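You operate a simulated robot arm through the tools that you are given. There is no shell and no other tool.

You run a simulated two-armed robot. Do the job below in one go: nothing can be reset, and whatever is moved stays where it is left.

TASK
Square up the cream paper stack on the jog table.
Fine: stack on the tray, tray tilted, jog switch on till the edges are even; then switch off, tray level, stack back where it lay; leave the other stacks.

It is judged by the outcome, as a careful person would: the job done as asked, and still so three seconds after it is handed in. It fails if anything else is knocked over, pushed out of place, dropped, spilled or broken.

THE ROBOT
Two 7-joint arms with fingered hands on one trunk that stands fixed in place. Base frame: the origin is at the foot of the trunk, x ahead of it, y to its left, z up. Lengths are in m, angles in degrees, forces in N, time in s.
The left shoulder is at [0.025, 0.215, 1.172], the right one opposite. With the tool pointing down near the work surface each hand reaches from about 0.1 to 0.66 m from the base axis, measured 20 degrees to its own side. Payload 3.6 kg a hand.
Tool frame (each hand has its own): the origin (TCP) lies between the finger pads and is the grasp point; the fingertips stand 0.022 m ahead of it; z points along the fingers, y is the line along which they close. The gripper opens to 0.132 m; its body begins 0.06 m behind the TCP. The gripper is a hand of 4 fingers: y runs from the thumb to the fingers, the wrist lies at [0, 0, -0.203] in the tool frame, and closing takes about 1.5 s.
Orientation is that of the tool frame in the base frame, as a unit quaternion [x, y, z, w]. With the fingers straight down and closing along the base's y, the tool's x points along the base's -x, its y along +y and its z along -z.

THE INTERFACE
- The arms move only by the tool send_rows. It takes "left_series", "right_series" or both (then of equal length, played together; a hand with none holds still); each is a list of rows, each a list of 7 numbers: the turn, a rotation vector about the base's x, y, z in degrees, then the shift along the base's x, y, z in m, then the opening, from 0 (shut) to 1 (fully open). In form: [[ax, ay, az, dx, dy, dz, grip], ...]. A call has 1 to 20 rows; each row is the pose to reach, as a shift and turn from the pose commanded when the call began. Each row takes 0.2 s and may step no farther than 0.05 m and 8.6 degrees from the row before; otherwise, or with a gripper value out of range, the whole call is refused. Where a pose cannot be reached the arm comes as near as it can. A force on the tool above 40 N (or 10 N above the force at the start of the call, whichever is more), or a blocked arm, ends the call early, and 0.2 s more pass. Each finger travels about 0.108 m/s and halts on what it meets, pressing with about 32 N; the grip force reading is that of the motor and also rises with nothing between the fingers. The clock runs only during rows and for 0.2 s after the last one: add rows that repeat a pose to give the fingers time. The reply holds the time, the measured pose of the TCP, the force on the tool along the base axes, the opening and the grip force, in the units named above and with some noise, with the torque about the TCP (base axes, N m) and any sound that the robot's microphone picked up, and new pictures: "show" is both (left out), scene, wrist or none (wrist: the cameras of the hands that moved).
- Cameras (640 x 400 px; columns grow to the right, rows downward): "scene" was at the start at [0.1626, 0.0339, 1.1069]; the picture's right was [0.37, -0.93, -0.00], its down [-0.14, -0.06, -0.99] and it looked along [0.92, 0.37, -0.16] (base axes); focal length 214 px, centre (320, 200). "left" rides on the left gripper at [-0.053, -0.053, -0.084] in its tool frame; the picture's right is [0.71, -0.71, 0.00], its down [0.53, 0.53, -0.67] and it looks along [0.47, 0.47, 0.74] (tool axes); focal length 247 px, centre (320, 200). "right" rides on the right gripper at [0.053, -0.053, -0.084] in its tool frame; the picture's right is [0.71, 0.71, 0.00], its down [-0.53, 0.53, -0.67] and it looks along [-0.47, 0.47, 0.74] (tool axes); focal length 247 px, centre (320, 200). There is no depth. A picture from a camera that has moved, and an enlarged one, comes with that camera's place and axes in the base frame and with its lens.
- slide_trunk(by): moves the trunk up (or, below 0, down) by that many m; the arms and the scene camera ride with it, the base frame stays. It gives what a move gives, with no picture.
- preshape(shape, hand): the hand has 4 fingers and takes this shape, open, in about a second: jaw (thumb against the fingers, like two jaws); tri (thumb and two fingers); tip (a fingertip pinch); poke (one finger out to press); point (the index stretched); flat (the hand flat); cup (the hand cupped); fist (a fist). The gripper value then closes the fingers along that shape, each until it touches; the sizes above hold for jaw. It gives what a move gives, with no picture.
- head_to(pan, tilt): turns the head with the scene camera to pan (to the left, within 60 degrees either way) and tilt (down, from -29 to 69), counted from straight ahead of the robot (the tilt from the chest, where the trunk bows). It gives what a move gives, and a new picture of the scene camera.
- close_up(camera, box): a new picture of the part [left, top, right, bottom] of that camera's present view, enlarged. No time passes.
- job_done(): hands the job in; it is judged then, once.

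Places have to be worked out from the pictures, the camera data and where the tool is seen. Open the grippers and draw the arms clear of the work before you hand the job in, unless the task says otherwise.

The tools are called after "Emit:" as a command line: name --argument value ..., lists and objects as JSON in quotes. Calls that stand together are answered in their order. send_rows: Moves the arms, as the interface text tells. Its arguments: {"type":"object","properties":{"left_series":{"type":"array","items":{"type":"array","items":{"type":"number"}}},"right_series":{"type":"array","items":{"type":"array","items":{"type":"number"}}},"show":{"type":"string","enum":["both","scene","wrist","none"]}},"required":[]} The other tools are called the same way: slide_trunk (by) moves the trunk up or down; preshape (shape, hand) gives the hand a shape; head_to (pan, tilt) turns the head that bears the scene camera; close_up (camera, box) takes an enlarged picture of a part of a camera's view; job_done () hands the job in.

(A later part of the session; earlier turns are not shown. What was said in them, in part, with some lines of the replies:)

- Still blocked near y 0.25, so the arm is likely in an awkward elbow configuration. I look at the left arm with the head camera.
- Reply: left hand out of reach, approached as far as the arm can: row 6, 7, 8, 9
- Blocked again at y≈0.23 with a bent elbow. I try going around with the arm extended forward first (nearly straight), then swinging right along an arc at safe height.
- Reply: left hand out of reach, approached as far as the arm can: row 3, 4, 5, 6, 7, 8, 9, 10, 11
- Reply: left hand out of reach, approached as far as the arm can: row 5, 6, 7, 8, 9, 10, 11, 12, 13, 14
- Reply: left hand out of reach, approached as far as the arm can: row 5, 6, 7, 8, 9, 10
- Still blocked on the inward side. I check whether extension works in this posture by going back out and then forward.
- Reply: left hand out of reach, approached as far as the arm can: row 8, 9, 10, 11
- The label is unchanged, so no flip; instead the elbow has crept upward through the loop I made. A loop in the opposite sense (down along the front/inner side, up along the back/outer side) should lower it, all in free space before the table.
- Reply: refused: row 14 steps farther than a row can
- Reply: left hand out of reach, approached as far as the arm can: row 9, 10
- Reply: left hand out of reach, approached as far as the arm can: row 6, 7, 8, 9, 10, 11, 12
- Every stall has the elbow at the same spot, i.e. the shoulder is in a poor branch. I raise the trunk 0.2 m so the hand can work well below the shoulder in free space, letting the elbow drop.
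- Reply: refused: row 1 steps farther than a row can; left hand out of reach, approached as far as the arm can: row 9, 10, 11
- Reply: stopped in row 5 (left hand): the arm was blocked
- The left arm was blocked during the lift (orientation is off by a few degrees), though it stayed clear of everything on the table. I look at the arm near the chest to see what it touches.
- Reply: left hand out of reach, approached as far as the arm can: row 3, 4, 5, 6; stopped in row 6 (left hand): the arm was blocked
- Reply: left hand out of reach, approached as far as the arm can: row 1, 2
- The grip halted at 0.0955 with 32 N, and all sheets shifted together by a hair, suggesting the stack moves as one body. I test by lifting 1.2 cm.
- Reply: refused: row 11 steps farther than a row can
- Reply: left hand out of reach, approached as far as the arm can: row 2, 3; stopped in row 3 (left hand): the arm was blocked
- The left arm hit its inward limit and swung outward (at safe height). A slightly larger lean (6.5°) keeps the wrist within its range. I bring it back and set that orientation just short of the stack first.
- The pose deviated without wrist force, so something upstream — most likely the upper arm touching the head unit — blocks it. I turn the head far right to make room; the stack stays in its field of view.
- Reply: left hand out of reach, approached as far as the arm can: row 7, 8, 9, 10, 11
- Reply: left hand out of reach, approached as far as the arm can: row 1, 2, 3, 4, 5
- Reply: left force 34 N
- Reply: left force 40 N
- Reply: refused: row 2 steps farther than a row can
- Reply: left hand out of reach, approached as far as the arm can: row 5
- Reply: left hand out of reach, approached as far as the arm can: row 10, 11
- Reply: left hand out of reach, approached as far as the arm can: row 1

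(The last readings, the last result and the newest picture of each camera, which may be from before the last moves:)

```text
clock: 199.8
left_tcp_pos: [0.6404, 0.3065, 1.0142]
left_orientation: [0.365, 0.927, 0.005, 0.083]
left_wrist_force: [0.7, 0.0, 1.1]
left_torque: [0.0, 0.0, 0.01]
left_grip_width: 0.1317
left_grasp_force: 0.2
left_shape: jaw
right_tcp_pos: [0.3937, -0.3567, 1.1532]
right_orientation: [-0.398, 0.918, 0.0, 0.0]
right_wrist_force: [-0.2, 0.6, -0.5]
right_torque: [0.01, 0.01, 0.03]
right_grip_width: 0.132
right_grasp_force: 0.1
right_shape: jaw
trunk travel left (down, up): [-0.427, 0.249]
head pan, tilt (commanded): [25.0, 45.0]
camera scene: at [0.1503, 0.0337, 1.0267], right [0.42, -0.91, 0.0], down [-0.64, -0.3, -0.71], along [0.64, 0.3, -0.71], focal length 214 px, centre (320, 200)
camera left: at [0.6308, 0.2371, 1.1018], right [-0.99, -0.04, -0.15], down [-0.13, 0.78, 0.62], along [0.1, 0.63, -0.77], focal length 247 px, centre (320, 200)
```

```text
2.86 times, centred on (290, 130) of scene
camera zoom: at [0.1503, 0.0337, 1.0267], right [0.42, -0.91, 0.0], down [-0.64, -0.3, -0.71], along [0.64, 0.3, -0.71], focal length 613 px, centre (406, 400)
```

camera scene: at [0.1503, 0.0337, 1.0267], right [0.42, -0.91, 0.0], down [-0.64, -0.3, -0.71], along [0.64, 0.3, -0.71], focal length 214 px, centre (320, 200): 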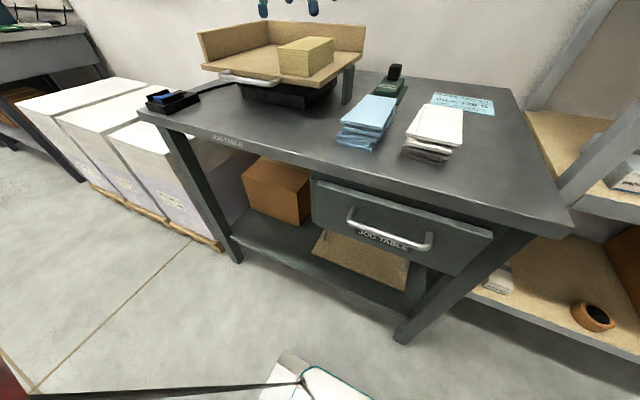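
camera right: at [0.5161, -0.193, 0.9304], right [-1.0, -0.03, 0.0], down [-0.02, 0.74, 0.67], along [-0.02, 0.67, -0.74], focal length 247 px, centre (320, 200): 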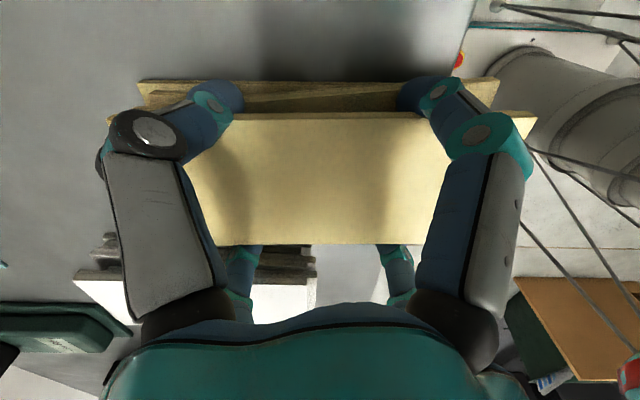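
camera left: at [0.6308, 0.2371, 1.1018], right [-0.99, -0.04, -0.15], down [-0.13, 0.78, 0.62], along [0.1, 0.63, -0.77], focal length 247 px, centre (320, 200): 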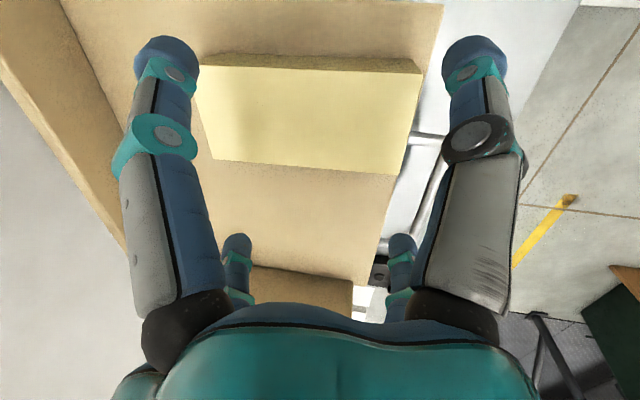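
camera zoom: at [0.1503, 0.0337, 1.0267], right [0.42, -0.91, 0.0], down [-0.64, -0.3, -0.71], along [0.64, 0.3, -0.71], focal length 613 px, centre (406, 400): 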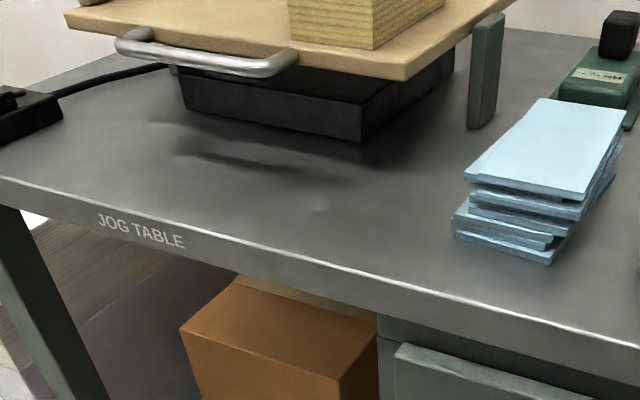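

From the wrist camera the stack's centre is about (0.667, 0.308). I align over it and lower to just above the top sheet.

Emit:
send_rows --left_series '[[0, 0, 0, 0.012, 0.001, -0.015, 1], [0, 0, 0, 0.0225, 0.0015, -0.03, 1], [0, 0, 0, 0.0225, 0.0015, -0.044, 1], [0, 0, 0, 0.0225, 0.0015, -0.044, 1]]' --show "wrist"

Emit:
head_to --pan 20 --tilt 18

Emit:
close_up --camera "scene" --box '[200, 120, 400, 250]'

```text
clock: 200.8
left_tcp_pos: [0.663, 0.3064, 0.969]
left_orientation: [0.365, 0.927, 0.005, 0.082]
left_wrist_force: [0.6, 1.2, -0.2]
left_torque: [0.0, 0.03, 0.01]
left_grip_width: 0.1319
left_grasp_force: 0.0
left_shape: jaw
right_tcp_pos: [0.3931, -0.3569, 1.1552]
right_orientation: [-0.397, 0.918, 0.0, 0.0]
right_wrist_force: [-0.8, -0.2, -0.2]
right_torque: [-0.01, 0.0, 0.03]
right_grip_width: 0.1318
right_grasp_force: 0.1
right_shape: jaw
trunk travel left (down, up): [-0.427, 0.249]
head pan, tilt (commanded): [25.0, 45.0]
camera left: at [0.6532, 0.2377, 1.0569], right [-0.99, -0.04, -0.15], down [-0.13, 0.78, 0.62], along [0.1, 0.63, -0.77], focal length 247 px, centre (320, 200)
```

left: 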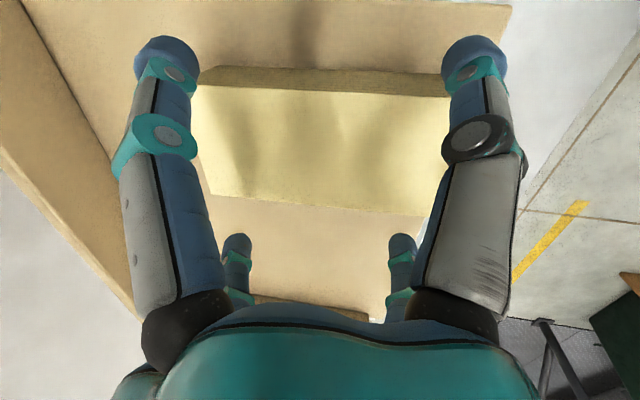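

```text
clock: 201.7
left_tcp_pos: [0.6626, 0.307, 0.9695]
left_orientation: [0.364, 0.927, 0.005, 0.083]
left_wrist_force: [0.2, 0.6, -0.3]
left_torque: [0.0, 0.0, -0.03]
left_grip_width: 0.132
left_grasp_force: 0.0
left_shape: jaw
right_tcp_pos: [0.3952, -0.3575, 1.1545]
right_orientation: [-0.397, 0.918, -0.001, 0.0]
right_wrist_force: [0.3, 0.5, -0.3]
right_torque: [-0.02, -0.01, 0.01]
right_grip_width: 0.1319
right_grasp_force: 0.2
right_shape: jaw
trunk travel left (down, up): [-0.427, 0.249]
head pan, tilt (commanded): [20.0, 18.0]
camera scene: at [0.1646, 0.0311, 1.0685], right [0.34, -0.94, 0.0], down [-0.29, -0.11, -0.95], along [0.89, 0.33, -0.31], focal length 214 px, centre (320, 200)
```

scene: 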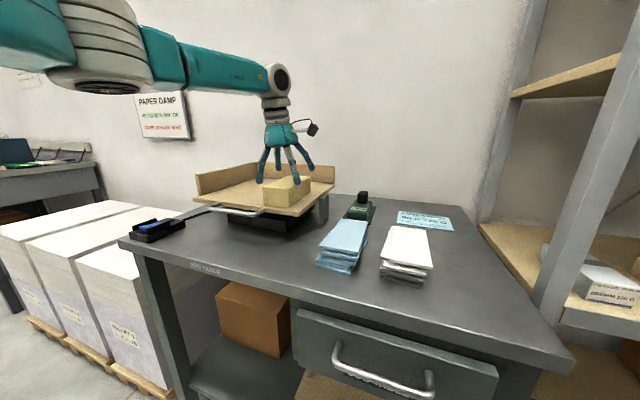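

```text
3.08 times, centred on (300, 185) of scene
camera zoom: at [0.1646, 0.0311, 1.0685], right [0.34, -0.94, 0.0], down [-0.29, -0.11, -0.95], along [0.89, 0.33, -0.31], focal length 660 px, centre (382, 246)
```

zoom: 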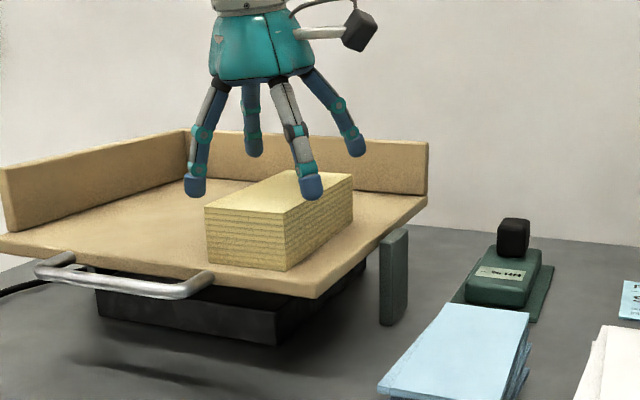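

Nicely centred. I lower the fingers around the squared stack and close.

Emit:
send_rows --left_series '[[0, 0, 0, 0, 0.001, -0.01, 1], [0, 0, 0, 0, 0.001, -0.02, 1], [0, 0, 0, 0, 0.001, -0.03, 1], [0, 0, 0, 0, 0.001, -0.038, 1], [0, 0, 0, 0, 0.001, -0.038, 0.9], [0, 0, 0, 0, 0.001, -0.038, 0.75], [0, 0, 0, 0, 0.001, -0.038, 0.6], [0, 0, 0, 0, 0.001, -0.038, 0.5], [0, 0, 0, 0, 0.001, -0.038, 0.5]]' --show "both"

Emit:
close_up --camera "scene" --box '[200, 120, 400, 250]'

```text
clock: 203.7
left_tcp_pos: [0.6623, 0.3077, 0.9308]
left_orientation: [0.364, 0.928, 0.005, 0.082]
left_wrist_force: [0.0, -0.3, 0.4]
left_torque: [0.12, -0.05, -0.03]
left_grip_width: 0.0983
left_grasp_force: 31.9
left_shape: jaw
right_tcp_pos: [0.3953, -0.3564, 1.1546]
right_orientation: [-0.397, 0.918, 0.0, -0.001]
right_wrist_force: [-0.7, 0.3, -0.3]
right_torque: [0.02, 0.01, 0.02]
right_grip_width: 0.1319
right_grasp_force: 0.2
right_shape: jaw
trunk travel left (down, up): [-0.427, 0.249]
head pan, tilt (commanded): [20.0, 18.0]
camera scene: at [0.1646, 0.031, 1.0686], right [0.34, -0.94, 0.0], down [-0.29, -0.11, -0.95], along [0.89, 0.32, -0.31], focal length 214 px, centre (320, 200)
camera left: at [0.6532, 0.2391, 1.0182], right [-0.99, -0.04, -0.15], down [-0.13, 0.78, 0.62], along [0.09, 0.63, -0.77], focal length 247 px, centre (320, 200)
```

scene: 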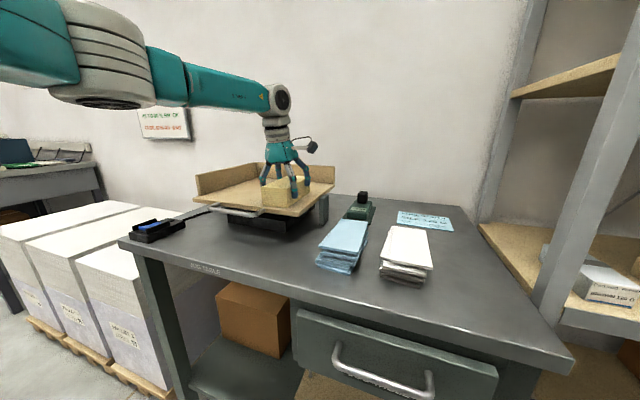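
left: 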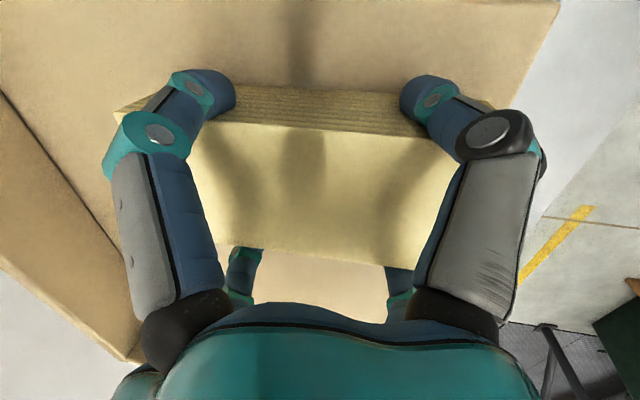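

```text
3.08 times, centred on (300, 185) of scene
camera zoom: at [0.1646, 0.031, 1.0686], right [0.34, -0.94, 0.0], down [-0.29, -0.11, -0.95], along [0.89, 0.32, -0.31], focal length 660 px, centre (382, 246)
```

zoom: 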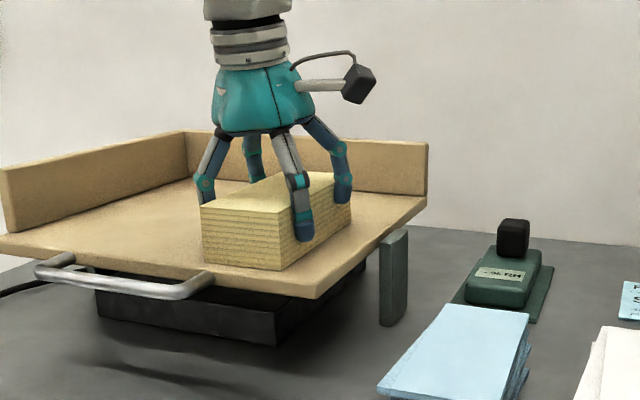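

Gripped at 0.098 m, 32 N. I lift the squared stack by raising the trunk 4.5 cm.

Emit:
slide_trunk --by 0.045

Emit:
send_rows --left_series '[[0, 0, 0, -0.035, -0.008, 0, 0.5], [0, 0, 0, -0.07, -0.02, 0, 0.5], [0, 0, 0, -0.105, -0.04, 0, 0.5], [0, 0, 0, -0.135, -0.07, 0, 0.5], [0, 0, 0, -0.16, -0.105, 0, 0.5], [0, 0, 0, -0.175, -0.145, 0, 0.5], [0, 0, 0, -0.18, -0.19, 0, 0.5], [0, 0, 0, -0.18, -0.235, 0, 0.5], [0, 0, 0, -0.18, -0.28, 0, 0.5], [0, 0, 0, -0.175, -0.325, 0, 0.5], [0, 0, 0, -0.168, -0.37, 0, 0.5], [0, 0, 0, -0.16, -0.4, 0, 0.5]]' --show "both"

```text
clock: 204.6
left_tcp_pos: [0.6649, 0.3095, 0.9764]
left_orientation: [0.365, 0.928, 0.004, 0.081]
left_wrist_force: [0.4, 0.0, -4.3]
left_torque: [0.04, -0.01, 0.01]
left_grip_width: 0.0982
left_grasp_force: 31.9
left_shape: jaw
right_tcp_pos: [0.3951, -0.3575, 1.1976]
right_orientation: [-0.397, 0.918, 0.0, -0.001]
right_wrist_force: [0.2, -0.7, -1.0]
right_torque: [0.02, -0.01, -0.03]
right_grip_width: 0.1318
right_grasp_force: 0.0
right_shape: jaw
trunk travel left (down, up): [-0.472, 0.204]
head pan, tilt (commanded): [20.0, 18.0]
```

```text
clock: 207.2
left_tcp_pos: [0.5054, -0.0928, 0.9769]
left_orientation: [0.364, 0.928, 0.006, 0.082]
left_wrist_force: [-1.5, 0.2, -4.0]
left_torque: [0.01, 0.01, 0.0]
left_grip_width: 0.0982
left_grasp_force: 31.9
left_shape: jaw
right_tcp_pos: [0.3939, -0.3587, 1.1985]
right_orientation: [-0.397, 0.918, 0.001, 0.0]
right_wrist_force: [0.9, -0.1, -0.8]
right_torque: [0.0, 0.02, 0.0]
right_grip_width: 0.1318
right_grasp_force: 0.0
right_shape: jaw
trunk travel left (down, up): [-0.472, 0.204]
head pan, tilt (commanded): [20.0, 18.0]
camera scene: at [0.1644, 0.0303, 1.1145], right [0.34, -0.94, 0.0], down [-0.29, -0.1, -0.95], along [0.89, 0.33, -0.31], focal length 214 px, centre (320, 200)
camera left: at [0.4955, -0.1643, 1.0631], right [-0.99, -0.04, -0.15], down [-0.13, 0.78, 0.62], along [0.09, 0.63, -0.77], focal length 247 px, centre (320, 200)
```

scene: 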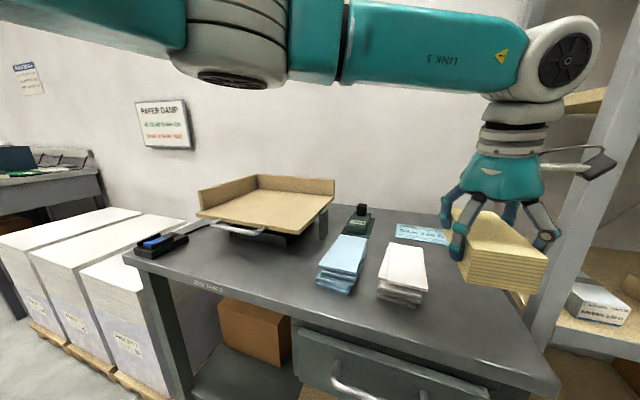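
left: 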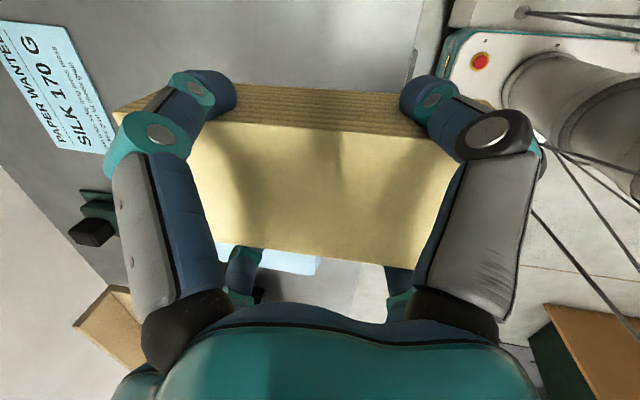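

The stack is in hand, the tray empty and level. I move to the staging spot near the front edge and lower with the trunk.

Emit:
send_rows --left_series '[[0, 0, 0, 0.002, -0.012, 0, 0.5], [0, 0, 0, 0.005, -0.024, 0, 0.5], [0, 0, 0, 0.005, -0.024, 0, 0.5]]' --show "none"

Emit:
slide_trunk --by -0.123

Emit:
head_to --pan -15 --tilt 25

Emit:
close_up --camera "scene" --box '[230, 110, 390, 230]'

```text
clock: 208.0
left_tcp_pos: [0.51, -0.1171, 0.9746]
left_orientation: [0.364, 0.928, 0.005, 0.082]
left_wrist_force: [-0.2, -0.3, -4.6]
left_torque: [0.04, 0.04, 0.02]
left_grip_width: 0.0983
left_grasp_force: 32.5
left_shape: jaw
right_tcp_pos: [0.3947, -0.357, 1.1988]
right_orientation: [-0.397, 0.918, 0.0, -0.001]
right_wrist_force: [-0.3, -0.7, 0.5]
right_torque: [0.0, 0.0, -0.03]
right_grip_width: 0.1318
right_grasp_force: 0.1
right_shape: jaw
trunk travel left (down, up): [-0.472, 0.204]
head pan, tilt (commanded): [20.0, 18.0]
```

```text
clock: 209.5
left_tcp_pos: [0.5077, -0.1157, 0.8537]
left_orientation: [0.364, 0.928, 0.005, 0.083]
left_wrist_force: [-0.1, 0.6, -4.4]
left_torque: [0.01, 0.0, -0.03]
left_grip_width: 0.0984
left_grasp_force: 32.4
left_shape: jaw
right_tcp_pos: [0.3942, -0.3578, 1.0769]
right_orientation: [-0.397, 0.918, 0.0, 0.0]
right_wrist_force: [0.5, -0.1, 0.3]
right_torque: [0.02, 0.0, 0.01]
right_grip_width: 0.1317
right_grasp_force: 0.0
right_shape: jaw
trunk travel left (down, up): [-0.349, 0.327]
head pan, tilt (commanded): [20.0, 18.0]
```

```text
clock: 210.5
left_tcp_pos: [0.5082, -0.1147, 0.8522]
left_orientation: [0.364, 0.928, 0.005, 0.081]
left_wrist_force: [-0.2, 0.4, -4.6]
left_torque: [0.0, -0.01, -0.03]
left_grip_width: 0.0984
left_grasp_force: 32.2
left_shape: jaw
right_tcp_pos: [0.3947, -0.3567, 1.0755]
right_orientation: [-0.397, 0.918, 0.001, -0.001]
right_wrist_force: [0.2, -0.4, -0.5]
right_torque: [-0.01, -0.01, 0.01]
right_grip_width: 0.1319
right_grasp_force: 0.1
right_shape: jaw
trunk travel left (down, up): [-0.349, 0.327]
head pan, tilt (commanded): [-15.0, 25.0]
camera scene: at [0.1672, -0.0247, 0.9768], right [-0.26, -0.97, 0.0], down [-0.41, 0.11, -0.91], along [0.88, -0.23, -0.42], focal length 214 px, centre (320, 200)
```

scene: 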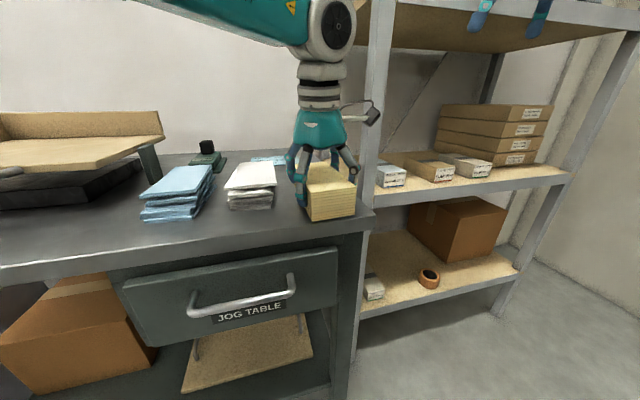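

```text
3.33 times, centred on (310, 170) of scene
camera zoom: at [0.1672, -0.0247, 0.9768], right [-0.26, -0.97, 0.0], down [-0.41, 0.11, -0.91], along [0.88, -0.23, -0.42], focal length 715 px, centre (353, 300)
```

zoom: 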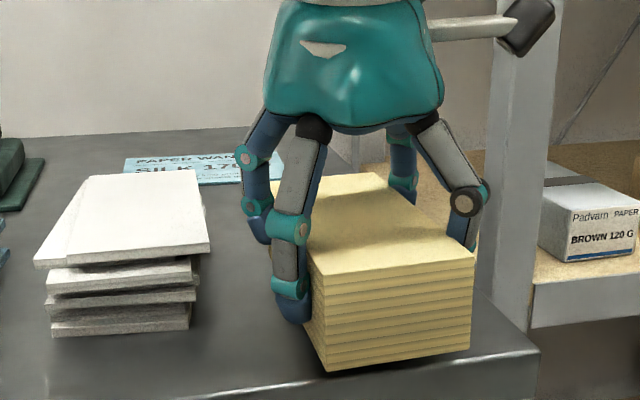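

About 1 cm above the table. I lower it gently until the table takes the weight.

Emit:
send_rows --left_series '[[0, 0, 0, 0.002, -0.001, -0.004, 0.5], [0, 0, 0, 0.003, -0.001, -0.007, 0.5], [0, 0, 0, 0.003, -0.001, -0.0095, 0.5], [0, 0, 0, 0.003, -0.001, -0.0095, 0.5]]' --show "none"

```text
clock: 211.5
left_tcp_pos: [0.5109, -0.1157, 0.8424]
left_orientation: [0.364, 0.928, 0.005, 0.082]
left_wrist_force: [0.1, -0.2, -3.2]
left_torque: [-0.01, 0.04, 0.0]
left_grip_width: 0.0982
left_grasp_force: 31.5
left_shape: jaw
right_tcp_pos: [0.3941, -0.3564, 1.0752]
right_orientation: [-0.397, 0.918, 0.0, 0.0]
right_wrist_force: [-0.2, 0.2, -0.2]
right_torque: [0.01, 0.04, 0.01]
right_grip_width: 0.1322
right_grasp_force: 0.0
right_shape: jaw
trunk travel left (down, up): [-0.349, 0.327]
head pan, tilt (commanded): [-15.0, 25.0]
```

Emit:
send_rows --left_series '[[0, 0, 0, 0, 0, -0.001, 0.5], [0, 0, 0, 0, 0, -0.002, 0.5], [0, 0, 0, 0, 0, -0.002, 0.5]]' --show "none"

Emit:
close_up --camera "scene" --box '[230, 110, 390, 230]'

```text
clock: 212.3
left_tcp_pos: [0.5105, -0.1155, 0.84]
left_orientation: [0.365, 0.927, 0.005, 0.083]
left_wrist_force: [-0.5, -0.4, -0.7]
left_torque: [0.07, -0.08, -0.01]
left_grip_width: 0.0982
left_grasp_force: 31.8
left_shape: jaw
right_tcp_pos: [0.393, -0.3564, 1.0754]
right_orientation: [-0.397, 0.918, 0.0, 0.0]
right_wrist_force: [0.4, -0.1, 0.0]
right_torque: [0.02, -0.01, -0.01]
right_grip_width: 0.132
right_grasp_force: 0.0
right_shape: jaw
trunk travel left (down, up): [-0.349, 0.327]
head pan, tilt (commanded): [-15.0, 25.0]
```

```text
3.33 times, centred on (310, 170) of scene
camera zoom: at [0.1669, -0.0248, 0.9769], right [-0.26, -0.97, 0.0], down [-0.41, 0.11, -0.91], along [0.87, -0.23, -0.42], focal length 715 px, centre (353, 300)
```

zoom: 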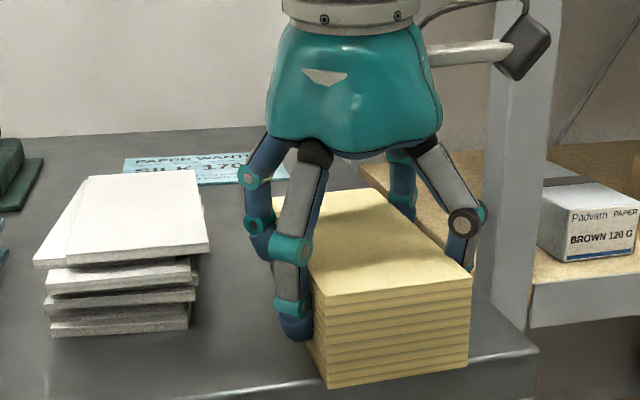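

The table carries it now (slightly over the edge but well supported). I release, lift straight up and retract the left hand to the left.

Emit:
send_rows --left_series '[[0, 0, 0, 0, 0, 0, 0.7], [0, 0, 0, 0, 0, 0, 0.9], [0, 0, 0, 0, 0, 0, 1], [0, 0, 0, 0, 0, 0, 1], [0, 0, 0, 0, 0, 0.015, 1], [0, 0, 0, -0.003, 0.003, 0.045, 1], [0, 0, 0, -0.01, 0.015, 0.08, 1], [0, 0, 0, -0.025, 0.05, 0.105, 1], [0, 0, 0, -0.045, 0.09, 0.12, 1], [0, 0, 0, -0.06, 0.135, 0.13, 1], [0, 0, 0, -0.07, 0.18, 0.135, 1], [0, 0, 0, -0.08, 0.225, 0.14, 1], [0, 0, 0, -0.09, 0.27, 0.14, 1], [0, 0, 0, -0.095, 0.315, 0.14, 1], [0, 0, 0, -0.1, 0.36, 0.14, 1], [0, 0, 0, -0.1, 0.4, 0.14, 1]]' --show "scene"

Emit:
close_up --camera "scene" --box '[230, 110, 390, 230]'

```text
clock: 215.7
left_tcp_pos: [0.4103, 0.2831, 0.9801]
left_orientation: [0.365, 0.927, 0.004, 0.083]
left_wrist_force: [-0.5, -0.4, -0.6]
left_torque: [0.01, -0.02, 0.01]
left_grip_width: 0.1318
left_grasp_force: 0.0
left_shape: jaw
right_tcp_pos: [0.3941, -0.3566, 1.077]
right_orientation: [-0.398, 0.918, -0.001, 0.001]
right_wrist_force: [-0.5, -0.8, -0.5]
right_torque: [0.05, 0.02, 0.03]
right_grip_width: 0.1318
right_grasp_force: 0.0
right_shape: jaw
trunk travel left (down, up): [-0.349, 0.327]
head pan, tilt (commanded): [-15.0, 25.0]
camera scene: at [0.1665, -0.0244, 0.9769], right [-0.26, -0.97, 0.0], down [-0.41, 0.11, -0.91], along [0.88, -0.24, -0.42], focal length 214 px, centre (320, 200)
```

scene: 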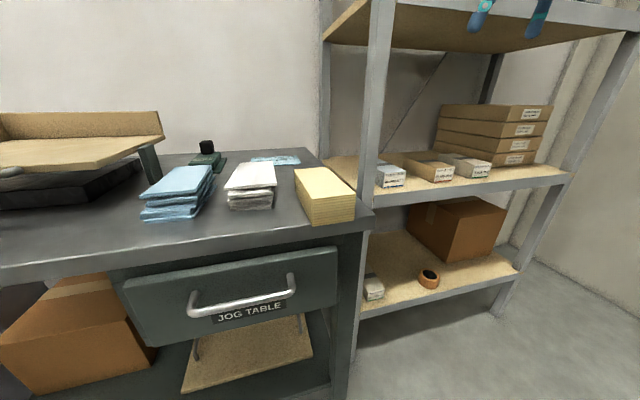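

```text
3.33 times, centred on (310, 170) of scene
camera zoom: at [0.1665, -0.0244, 0.9769], right [-0.26, -0.97, 0.0], down [-0.41, 0.11, -0.91], along [0.88, -0.24, -0.42], focal length 715 px, centre (353, 300)
```

zoom: 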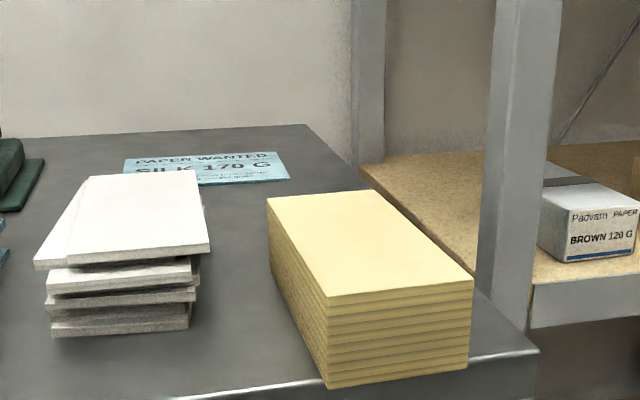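

The stack is squared and stable at the staging spot. To return it exactly where it lay, I raise the trunk to the same height and head pose I used for the original measurement and measure the shift needed.

Emit:
slide_trunk --by 0.301

Emit:
head_to --pan 0 --tilt 50

Emit:
close_up --camera "scene" --box '[245, 140, 395, 215]'

Emit:
close_up --camera "scene" --box '[330, 145, 400, 210]'

Emit:
close_up --camera "scene" --box '[40, 75, 280, 235]'

```text
clock: 218.8
left_tcp_pos: [0.4106, 0.2837, 1.2823]
left_orientation: [0.365, 0.927, 0.004, 0.083]
left_wrist_force: [0.3, -0.3, -0.1]
left_torque: [-0.01, 0.03, 0.04]
left_grip_width: 0.1318
left_grasp_force: 0.0
left_shape: jaw
right_tcp_pos: [0.3951, -0.3577, 1.3765]
right_orientation: [-0.398, 0.918, 0.0, 0.0]
right_wrist_force: [0.0, -0.4, -0.3]
right_torque: [0.02, -0.03, 0.01]
right_grip_width: 0.132
right_grasp_force: 0.1
right_shape: jaw
trunk travel left (down, up): [-0.65, 0.026]
head pan, tilt (commanded): [-15.0, 25.0]
```

```text
clock: 219.6
left_tcp_pos: [0.4112, 0.283, 1.2836]
left_orientation: [0.364, 0.928, 0.005, 0.082]
left_wrist_force: [-0.2, 0.3, 0.1]
left_torque: [0.02, 0.01, 0.0]
left_grip_width: 0.1319
left_grasp_force: 0.0
left_shape: jaw
right_tcp_pos: [0.3937, -0.3578, 1.3766]
right_orientation: [-0.397, 0.918, 0.0, 0.001]
right_wrist_force: [-0.1, 0.2, 0.4]
right_torque: [-0.02, 0.01, -0.01]
right_grip_width: 0.1321
right_grasp_force: 0.2
right_shape: jaw
trunk travel left (down, up): [-0.65, 0.026]
head pan, tilt (commanded): [0.0, 50.0]
camera scene: at [0.1529, -0.0009, 1.2449], right [0.0, -1.0, 0.0], down [-0.77, 0.0, -0.64], along [0.64, 0.0, -0.77], focal length 214 px, centre (320, 200)
```

scene: 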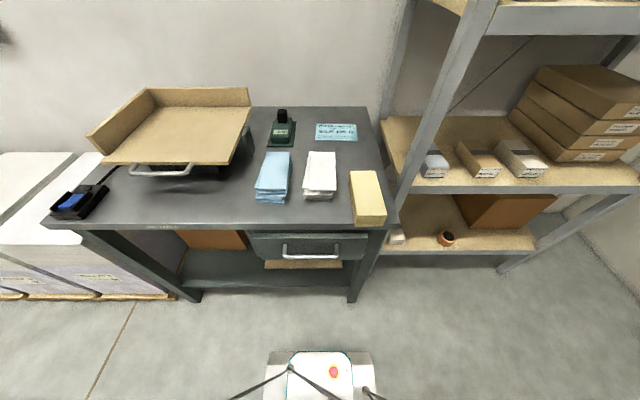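

```text
4.27 times, centred on (320, 178) of scene
camera zoom: at [0.1529, -0.0009, 1.2449], right [0.0, -1.0, 0.0], down [-0.77, 0.0, -0.64], along [0.64, 0.0, -0.77], focal length 915 px, centre (320, 296)
```

zoom: 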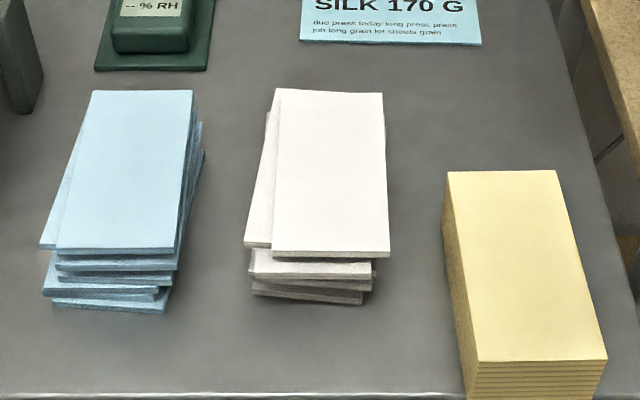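

```text
6.15 times, centred on (365, 178) of scene
camera zoom: at [0.1529, -0.0009, 1.2449], right [0.0, -1.0, 0.0], down [-0.77, 0.0, -0.64], along [0.64, 0.0, -0.77], focal length 1320 px, centre (43, 338)
```

zoom: 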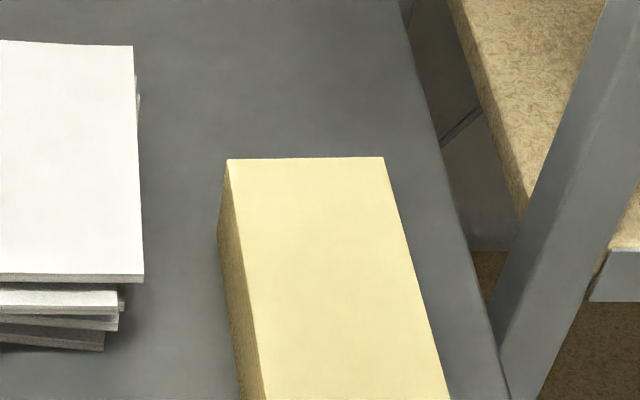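

```text
2.50 times, centred on (160, 155) of scene
camera zoom: at [0.1529, -0.0009, 1.2449], right [0.0, -1.0, 0.0], down [-0.77, 0.0, -0.64], along [0.64, 0.0, -0.77], focal length 536 px, centre (720, 312)
```

zoom: 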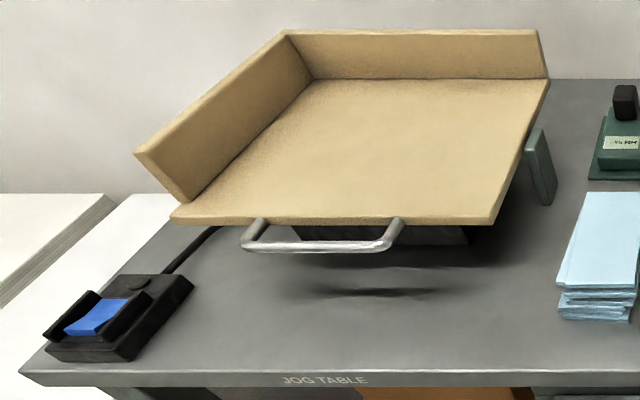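

The tray, switch, meter and other stacks match their original views exactly. The squared stack's centre reads (0.5215, −0.120) versus the original (≈0.589, −0.119) in this same view, so it needs +6.75 cm in x. I lower the trunk again and bring the right hand over the stack.

Emit:
slide_trunk --by -0.32

Emit:
send_rows --right_series '[[0, 0, 0, 0.02, 0.03, -0.01, 1], [0, 0, 0, 0.04, 0.065, -0.02, 1], [0, 0, 0, 0.06, 0.1, -0.03, 1], [0, 0, 0, 0.08, 0.135, -0.045, 1], [0, 0, 0, 0.095, 0.17, -0.06, 1], [0, 0, 0, 0.11, 0.205, -0.08, 1], [0, 0, 0, 0.12, 0.235, -0.1, 1], [0, 0, 0, 0.1225, 0.2415, -0.126, 1], [0, 0, 0, 0.1225, 0.2415, -0.126, 1]]' --show "wrist"

Emit:
head_to --pan -15 --tilt 25

Emit:
close_up --camera "scene" --box '[230, 80, 410, 230]'

```text
clock: 222.8
left_tcp_pos: [0.4109, 0.2839, 0.964]
left_orientation: [0.364, 0.928, 0.005, 0.082]
left_wrist_force: [-0.1, -0.4, 0.6]
left_torque: [-0.01, 0.02, 0.02]
left_grip_width: 0.1318
left_grasp_force: 0.1
left_shape: jaw
right_tcp_pos: [0.3942, -0.3566, 1.0584]
right_orientation: [-0.398, 0.918, -0.001, 0.001]
right_wrist_force: [-0.3, -0.5, 1.3]
right_torque: [-0.01, -0.03, 0.0]
right_grip_width: 0.1317
right_grasp_force: 0.0
right_shape: jaw
trunk travel left (down, up): [-0.33, 0.346]
head pan, tilt (commanded): [0.0, 50.0]
```

```text
clock: 224.8
left_tcp_pos: [0.4117, 0.2846, 0.962]
left_orientation: [0.364, 0.928, 0.004, 0.083]
left_wrist_force: [0.0, 0.5, -0.5]
left_torque: [-0.01, -0.01, -0.03]
left_grip_width: 0.1317
left_grasp_force: 0.2
left_shape: jaw
right_tcp_pos: [0.5176, -0.1144, 0.9321]
right_orientation: [-0.397, 0.918, 0.0, 0.0]
right_wrist_force: [0.2, 0.8, 0.0]
right_torque: [0.0, -0.02, 0.02]
right_grip_width: 0.1319
right_grasp_force: 0.1
right_shape: jaw
trunk travel left (down, up): [-0.33, 0.346]
head pan, tilt (commanded): [0.0, 50.0]
camera right: at [0.5185, -0.1911, 1.0144], right [-1.0, -0.03, 0.0], down [-0.02, 0.74, 0.67], along [-0.02, 0.67, -0.74], focal length 247 px, centre (320, 200)
```

right: 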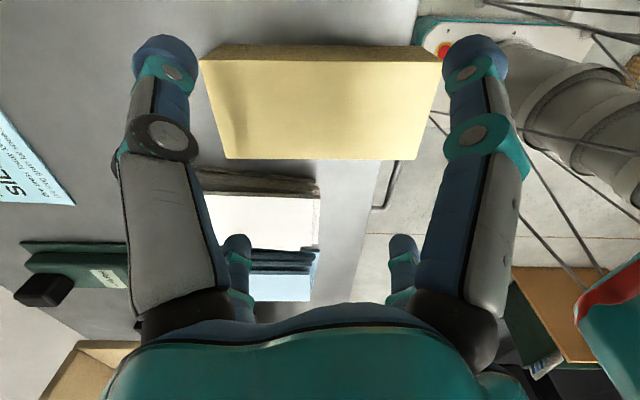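

```text
clock: 225.7
left_tcp_pos: [0.4115, 0.2837, 0.9625]
left_orientation: [0.364, 0.928, 0.005, 0.082]
left_wrist_force: [-0.3, -0.1, -0.4]
left_torque: [0.0, 0.04, 0.0]
left_grip_width: 0.1319
left_grasp_force: 0.0
left_shape: jaw
right_tcp_pos: [0.5181, -0.115, 0.9314]
right_orientation: [-0.398, 0.918, 0.0, -0.001]
right_wrist_force: [-0.5, -0.1, 0.6]
right_torque: [-0.01, 0.02, -0.01]
right_grip_width: 0.1319
right_grasp_force: 0.0
right_shape: jaw
trunk travel left (down, up): [-0.33, 0.346]
head pan, tilt (commanded): [-15.0, 25.0]
camera scene: at [0.1673, -0.0246, 0.957], right [-0.26, -0.97, 0.0], down [-0.41, 0.11, -0.91], along [0.87, -0.23, -0.42], focal length 214 px, centre (320, 200)
```

scene: 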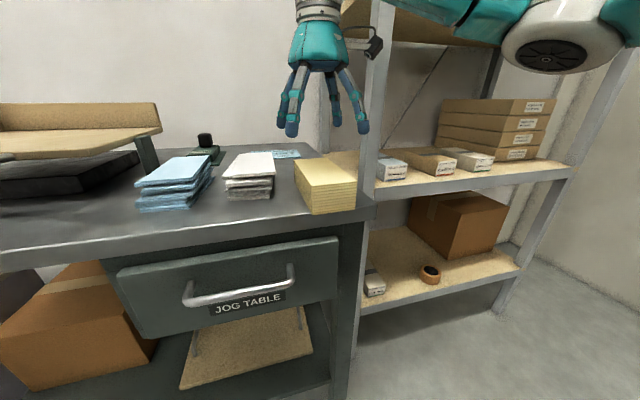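

```text
2.67 times, centred on (320, 155) of scene
camera zoom: at [0.1673, -0.0246, 0.957], right [-0.26, -0.97, 0.0], down [-0.41, 0.11, -0.91], along [0.87, -0.23, -0.42], focal length 572 px, centre (320, 320)
```

zoom: 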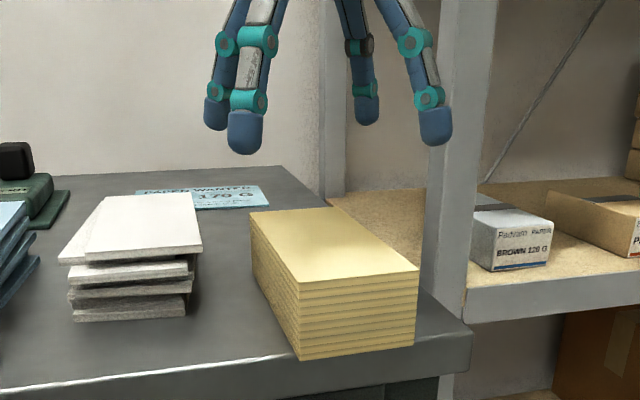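

Two independent views agree: the stack must move +6.8 cm in x, ~0 in y. I lower the right hand around it and grip.

Emit:
send_rows --right_series '[[0, 0, 0, -0.001, -0.0005, -0.03, 1], [0, 0, 0, -0.001, -0.0005, -0.055, 1], [0, 0, 0, -0.001, -0.0005, -0.07, 1], [0, 0, 0, -0.001, -0.0005, -0.08, 1], [0, 0, 0, -0.001, -0.0005, -0.086, 1], [0, 0, 0, -0.001, -0.0005, -0.086, 0.9], [0, 0, 0, -0.001, -0.0005, -0.086, 0.75], [0, 0, 0, -0.001, -0.0005, -0.086, 0.6], [0, 0, 0, -0.001, -0.0005, -0.086, 0.5], [0, 0, 0, -0.001, -0.0005, -0.086, 0.5]]' --show "both"

Emit:
close_up --camera "scene" --box '[230, 80, 410, 230]'

```text
clock: 227.9
left_tcp_pos: [0.4131, 0.2833, 0.9638]
left_orientation: [0.365, 0.927, 0.005, 0.083]
left_wrist_force: [0.6, 0.7, 0.4]
left_torque: [-0.05, -0.03, -0.06]
left_grip_width: 0.1319
left_grasp_force: 0.1
left_shape: jaw
right_tcp_pos: [0.5162, -0.117, 0.8442]
right_orientation: [-0.396, 0.918, 0.0, -0.001]
right_wrist_force: [-0.2, 0.7, -1.1]
right_torque: [0.11, 0.07, -0.03]
right_grip_width: 0.0996
right_grasp_force: 32.4
right_shape: jaw
trunk travel left (down, up): [-0.33, 0.346]
head pan, tilt (commanded): [-15.0, 25.0]
camera scene: at [0.1675, -0.0247, 0.957], right [-0.26, -0.97, 0.0], down [-0.41, 0.11, -0.91], along [0.87, -0.23, -0.42], focal length 214 px, centre (320, 200)
camera right: at [0.5175, -0.192, 0.9281], right [-1.0, -0.03, 0.0], down [-0.02, 0.74, 0.67], along [-0.02, 0.67, -0.74], focal length 247 px, centre (320, 200)
```

scene: 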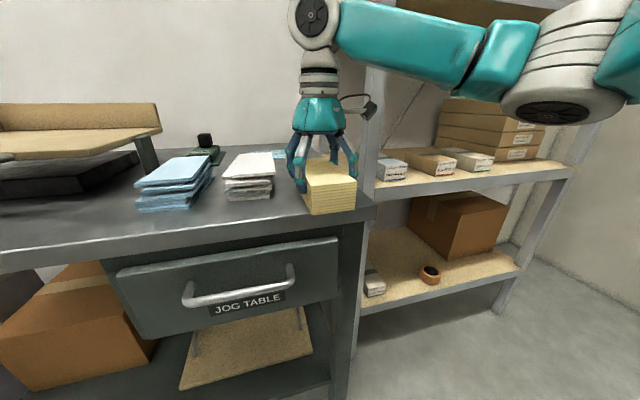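
right: 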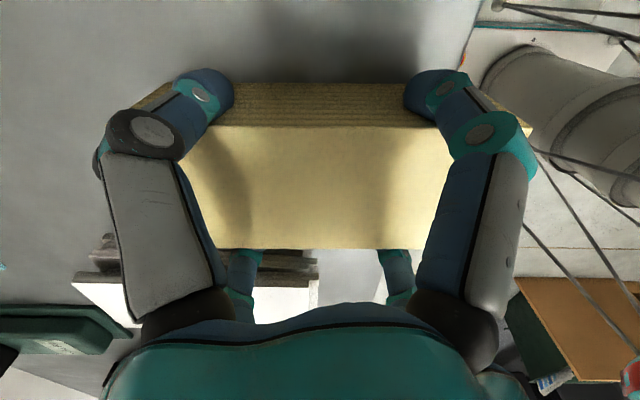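

```text
2.67 times, centred on (320, 155) of scene
camera zoom: at [0.1675, -0.0247, 0.957], right [-0.26, -0.97, 0.0], down [-0.41, 0.11, -0.91], along [0.87, -0.23, -0.42], focal length 572 px, centre (320, 320)
```

zoom: 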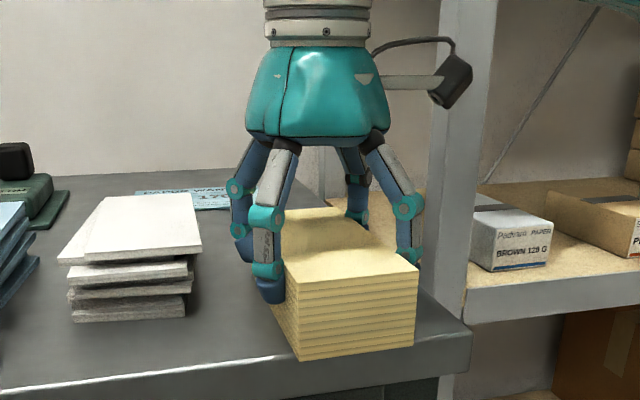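

Secure. I lift 1.2 cm, carry it 6.8 cm back to its original spot, and lower.

Emit:
send_rows --right_series '[[0, 0, 0, 0, 0, 0.006, 0.5], [0, 0, 0, 0, 0, 0.012, 0.5], [0, 0, 0, 0.017, 0, 0.013, 0.5], [0, 0, 0, 0.034, 0, 0.013, 0.5], [0, 0, 0, 0.051, 0.0005, 0.013, 0.5], [0, 0, 0, 0.068, 0.001, 0.013, 0.5], [0, 0, 0, 0.068, 0.001, 0.007, 0.5], [0, 0, 0, 0.068, 0.001, 0.003, 0.5], [0, 0, 0, 0.068, 0.001, 0.0, 0.5], [0, 0, 0, 0.068, 0.001, -0.001, 0.5], [0, 0, 0, 0.068, 0.001, -0.001, 0.5]]' --show "both"

Emit:
close_up --camera "scene" --box '[230, 80, 410, 230]'

```text
clock: 230.3
left_tcp_pos: [0.4114, 0.2845, 0.962]
left_orientation: [0.364, 0.928, 0.004, 0.083]
left_wrist_force: [-0.5, -0.1, 0.0]
left_torque: [0.01, -0.01, -0.02]
left_grip_width: 0.132
left_grasp_force: 0.0
left_shape: jaw
right_tcp_pos: [0.5835, -0.1149, 0.8455]
right_orientation: [-0.398, 0.918, 0.0, 0.0]
right_wrist_force: [-0.4, -0.7, -1.7]
right_torque: [0.02, 0.12, 0.02]
right_grip_width: 0.0995
right_grasp_force: 31.6
right_shape: jaw
trunk travel left (down, up): [-0.33, 0.346]
head pan, tilt (commanded): [-15.0, 25.0]
camera scene: at [0.1675, -0.0247, 0.9571], right [-0.26, -0.97, 0.0], down [-0.41, 0.11, -0.91], along [0.87, -0.23, -0.42], focal length 214 px, centre (320, 200)
camera right: at [0.586, -0.1908, 0.9281], right [-1.0, -0.03, 0.0], down [-0.02, 0.74, 0.67], along [-0.02, 0.67, -0.74], focal length 247 px, centre (320, 200)
```

scene: 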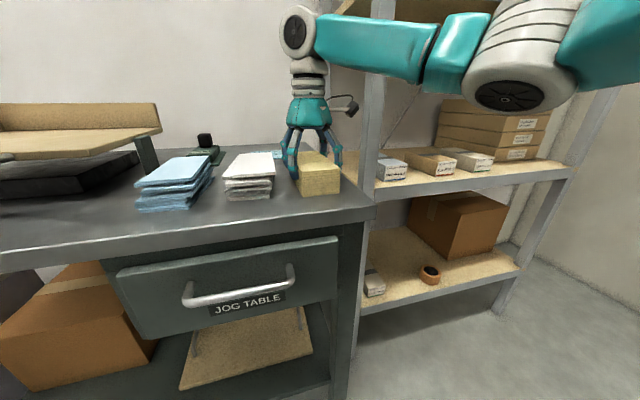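
right: 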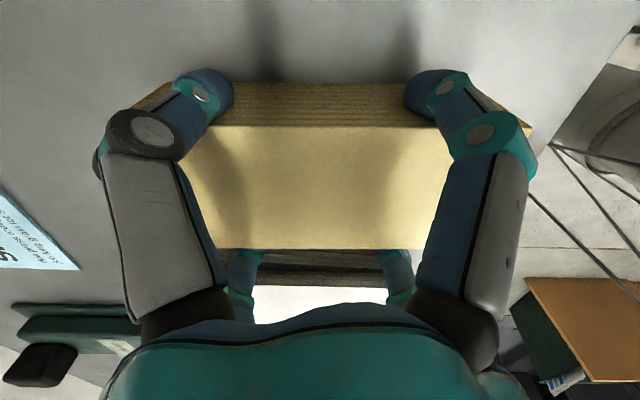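

```text
2.67 times, centred on (320, 155) of scene
camera zoom: at [0.1675, -0.0247, 0.9571], right [-0.26, -0.97, 0.0], down [-0.41, 0.11, -0.91], along [0.87, -0.23, -0.42], focal length 572 px, centre (320, 320)
```

zoom: 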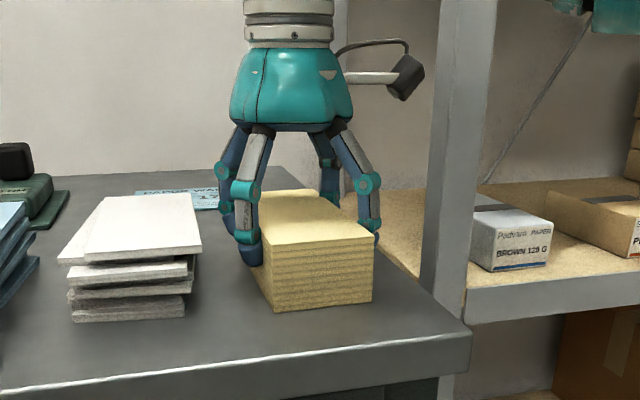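

It's at the original spot, nearly resting (−1.7 N). I lower another millimetre, release, rise straight up and withdraw the right hand.

Emit:
send_rows --right_series '[[0, 0, 0, 0, -0.0005, -0.0015, 0.5], [0, 0, 0, 0, -0.0005, -0.0015, 0.5], [0, 0, 0, 0, -0.0005, -0.0015, 0.7], [0, 0, 0, 0, -0.0005, -0.0015, 0.9], [0, 0, 0, 0, -0.0005, -0.0015, 1], [0, 0, 0, 0, -0.0005, -0.0015, 1], [0, 0, 0, 0, 0, 0.012, 1], [0, 0, 0, 0, 0, 0.04, 1], [0, 0, 0, 0, 0, 0.08, 1], [0, 0, 0, 0, 0, 0.12, 1], [0, 0, 0, -0.02, -0.03, 0.15, 1], [0, 0, 0, -0.045, -0.06, 0.17, 1], [0, 0, 0, -0.075, -0.09, 0.18, 1], [0, 0, 0, -0.105, -0.12, 0.19, 1], [0, 0, 0, -0.135, -0.15, 0.2, 1], [0, 0, 0, -0.165, -0.18, 0.21, 1], [0, 0, 0, -0.19, -0.21, 0.21, 1], [0, 0, 0, -0.21, -0.24, 0.21, 1]]' --show "scene"

Emit:
close_up --camera "scene" --box '[230, 110, 390, 230]'

```text
clock: 234.1
left_tcp_pos: [0.4109, 0.2834, 0.9634]
left_orientation: [0.364, 0.928, 0.005, 0.082]
left_wrist_force: [0.1, -0.3, 0.0]
left_torque: [0.0, -0.05, -0.02]
left_grip_width: 0.1321
left_grasp_force: 0.1
left_shape: jaw
right_tcp_pos: [0.372, -0.3567, 1.0537]
right_orientation: [-0.396, 0.918, 0.001, -0.001]
right_wrist_force: [-0.6, 0.4, -1.2]
right_torque: [0.0, 0.03, 0.03]
right_grip_width: 0.1316
right_grasp_force: 0.0
right_shape: jaw
trunk travel left (down, up): [-0.33, 0.346]
head pan, tilt (commanded): [-15.0, 25.0]
camera scene: at [0.1666, -0.0249, 0.9573], right [-0.26, -0.97, 0.0], down [-0.41, 0.11, -0.91], along [0.88, -0.23, -0.42], focal length 214 px, centre (320, 200)
```

scene: 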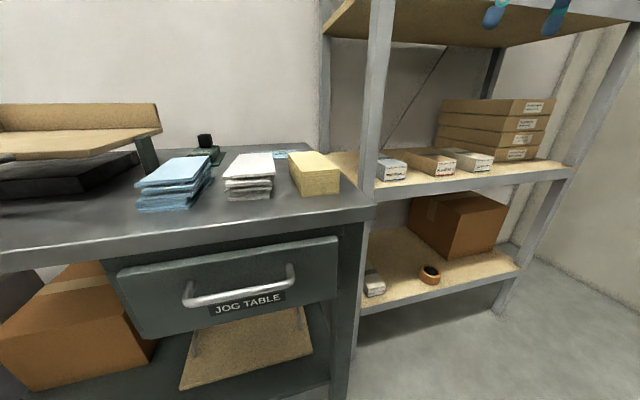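

```text
3.33 times, centred on (310, 170) of scene
camera zoom: at [0.1666, -0.0249, 0.9573], right [-0.26, -0.97, 0.0], down [-0.41, 0.11, -0.91], along [0.88, -0.23, -0.42], focal length 715 px, centre (353, 300)
```

zoom: 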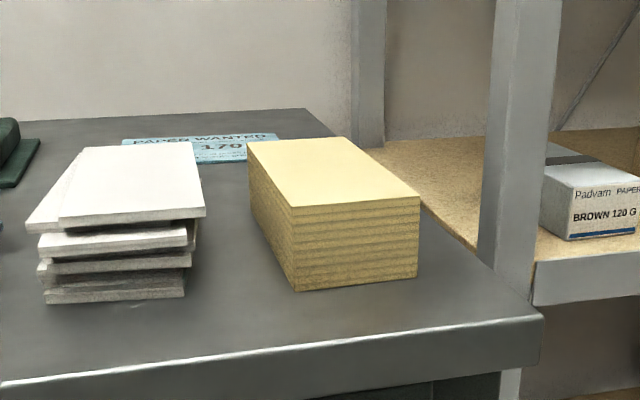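

The squared stack is back. I raise the trunk to the reference height for a final comparison of everything with the original view.

Emit:
slide_trunk --by 0.32

Emit:
head_to --pan 0 --tilt 50

Emit:
close_up --camera "scene" --box '[245, 140, 395, 215]'

Emit:
close_up --camera "scene" --box '[330, 145, 400, 210]'

Emit:
close_up --camera "scene" --box '[40, 75, 280, 235]'

```text
clock: 237.3
left_tcp_pos: [0.4116, 0.2838, 1.2834]
left_orientation: [0.364, 0.928, 0.005, 0.082]
left_wrist_force: [-0.5, 0.4, 0.6]
left_torque: [-0.01, -0.01, 0.02]
left_grip_width: 0.132
left_grasp_force: 0.1
left_shape: jaw
right_tcp_pos: [0.3736, -0.3542, 1.374]
right_orientation: [-0.397, 0.918, 0.0, 0.0]
right_wrist_force: [0.9, -0.2, -0.7]
right_torque: [0.01, 0.02, -0.02]
right_grip_width: 0.1321
right_grasp_force: 0.2
right_shape: jaw
trunk travel left (down, up): [-0.65, 0.026]
head pan, tilt (commanded): [-15.0, 25.0]
```

```text
clock: 238.2
left_tcp_pos: [0.4107, 0.2837, 1.2833]
left_orientation: [0.364, 0.928, 0.005, 0.083]
left_wrist_force: [-0.3, 0.5, 0.2]
left_torque: [0.02, -0.02, -0.03]
left_grip_width: 0.132
left_grasp_force: 0.1
left_shape: jaw
right_tcp_pos: [0.3737, -0.354, 1.3733]
right_orientation: [-0.397, 0.918, 0.0, -0.001]
right_wrist_force: [1.0, 0.3, 0.3]
right_torque: [0.02, -0.05, 0.0]
right_grip_width: 0.132
right_grasp_force: 0.0
right_shape: jaw
trunk travel left (down, up): [-0.65, 0.026]
head pan, tilt (commanded): [0.0, 50.0]
camera scene: at [0.1529, -0.0009, 1.2449], right [0.0, -1.0, 0.0], down [-0.77, 0.0, -0.64], along [0.64, 0.0, -0.77], focal length 214 px, centre (320, 200)
```

scene: 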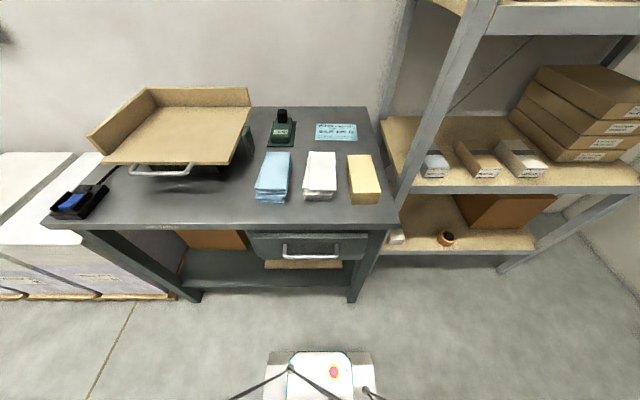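

```text
4.27 times, centred on (320, 178) of scene
camera zoom: at [0.1529, -0.0009, 1.2449], right [0.0, -1.0, 0.0], down [-0.77, 0.0, -0.64], along [0.64, 0.0, -0.77], focal length 915 px, centre (320, 296)
```

zoom: 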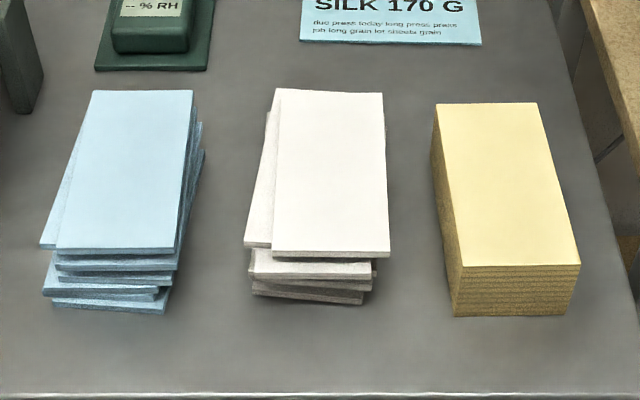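

```text
6.15 times, centred on (365, 178) of scene
camera zoom: at [0.1529, -0.0009, 1.2449], right [0.0, -1.0, 0.0], down [-0.77, 0.0, -0.64], along [0.64, 0.0, -0.77], focal length 1320 px, centre (43, 338)
```

zoom: 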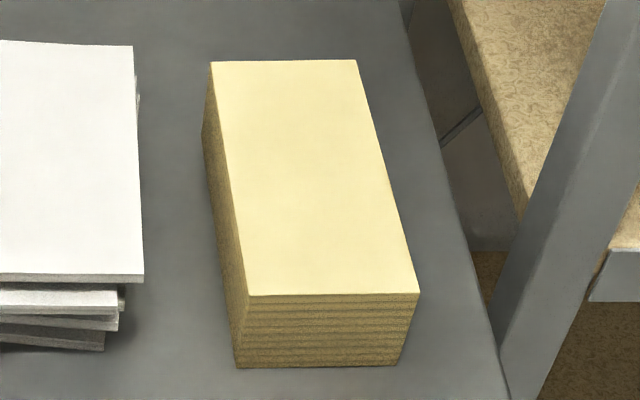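

```text
2.50 times, centred on (160, 155) of scene
camera zoom: at [0.1529, -0.0009, 1.2449], right [0.0, -1.0, 0.0], down [-0.77, 0.0, -0.64], along [0.64, 0.0, -0.77], focal length 536 px, centre (720, 312)
```

zoom: 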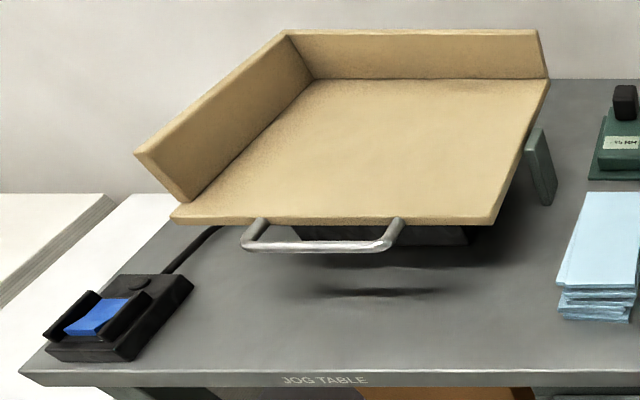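

The final view matches the original: squared stack within a few millimetres of where it lay, other stacks, meter and card untouched, tray level, switch off with the lamp dark, and both hands open and clear. I hand the job in.

Emit:
job_done

```text
The job is handed in.
```

The cream stack is squared up and back where it lay, within a few millimetres by camera measurement.

- **Jogging:** the stack went on the tray, the tray was tilted to its stop, and the jog ran for about 8 seconds until the edges were even.
- **After jogging:** the switch is off with its lamp dark, and the tray is back at its level stop.
- **Everything else:** the blue and white stacks, the meter and the card look the same as in the earlier views. Both hands are open and clear of the table.
- **Staging spot:** one arm could not reach from the stack's spot to the tray. I set the stack down near the front edge of the table both going and coming, slightly over the edge but supported, before moving it on.
- **Empty tilt:** I tilted the empty tray once beforehand to see how it moves and whether it holds.
- **Paper dampness:** I did not check it. The meter read "--" and the job did not ask for it.
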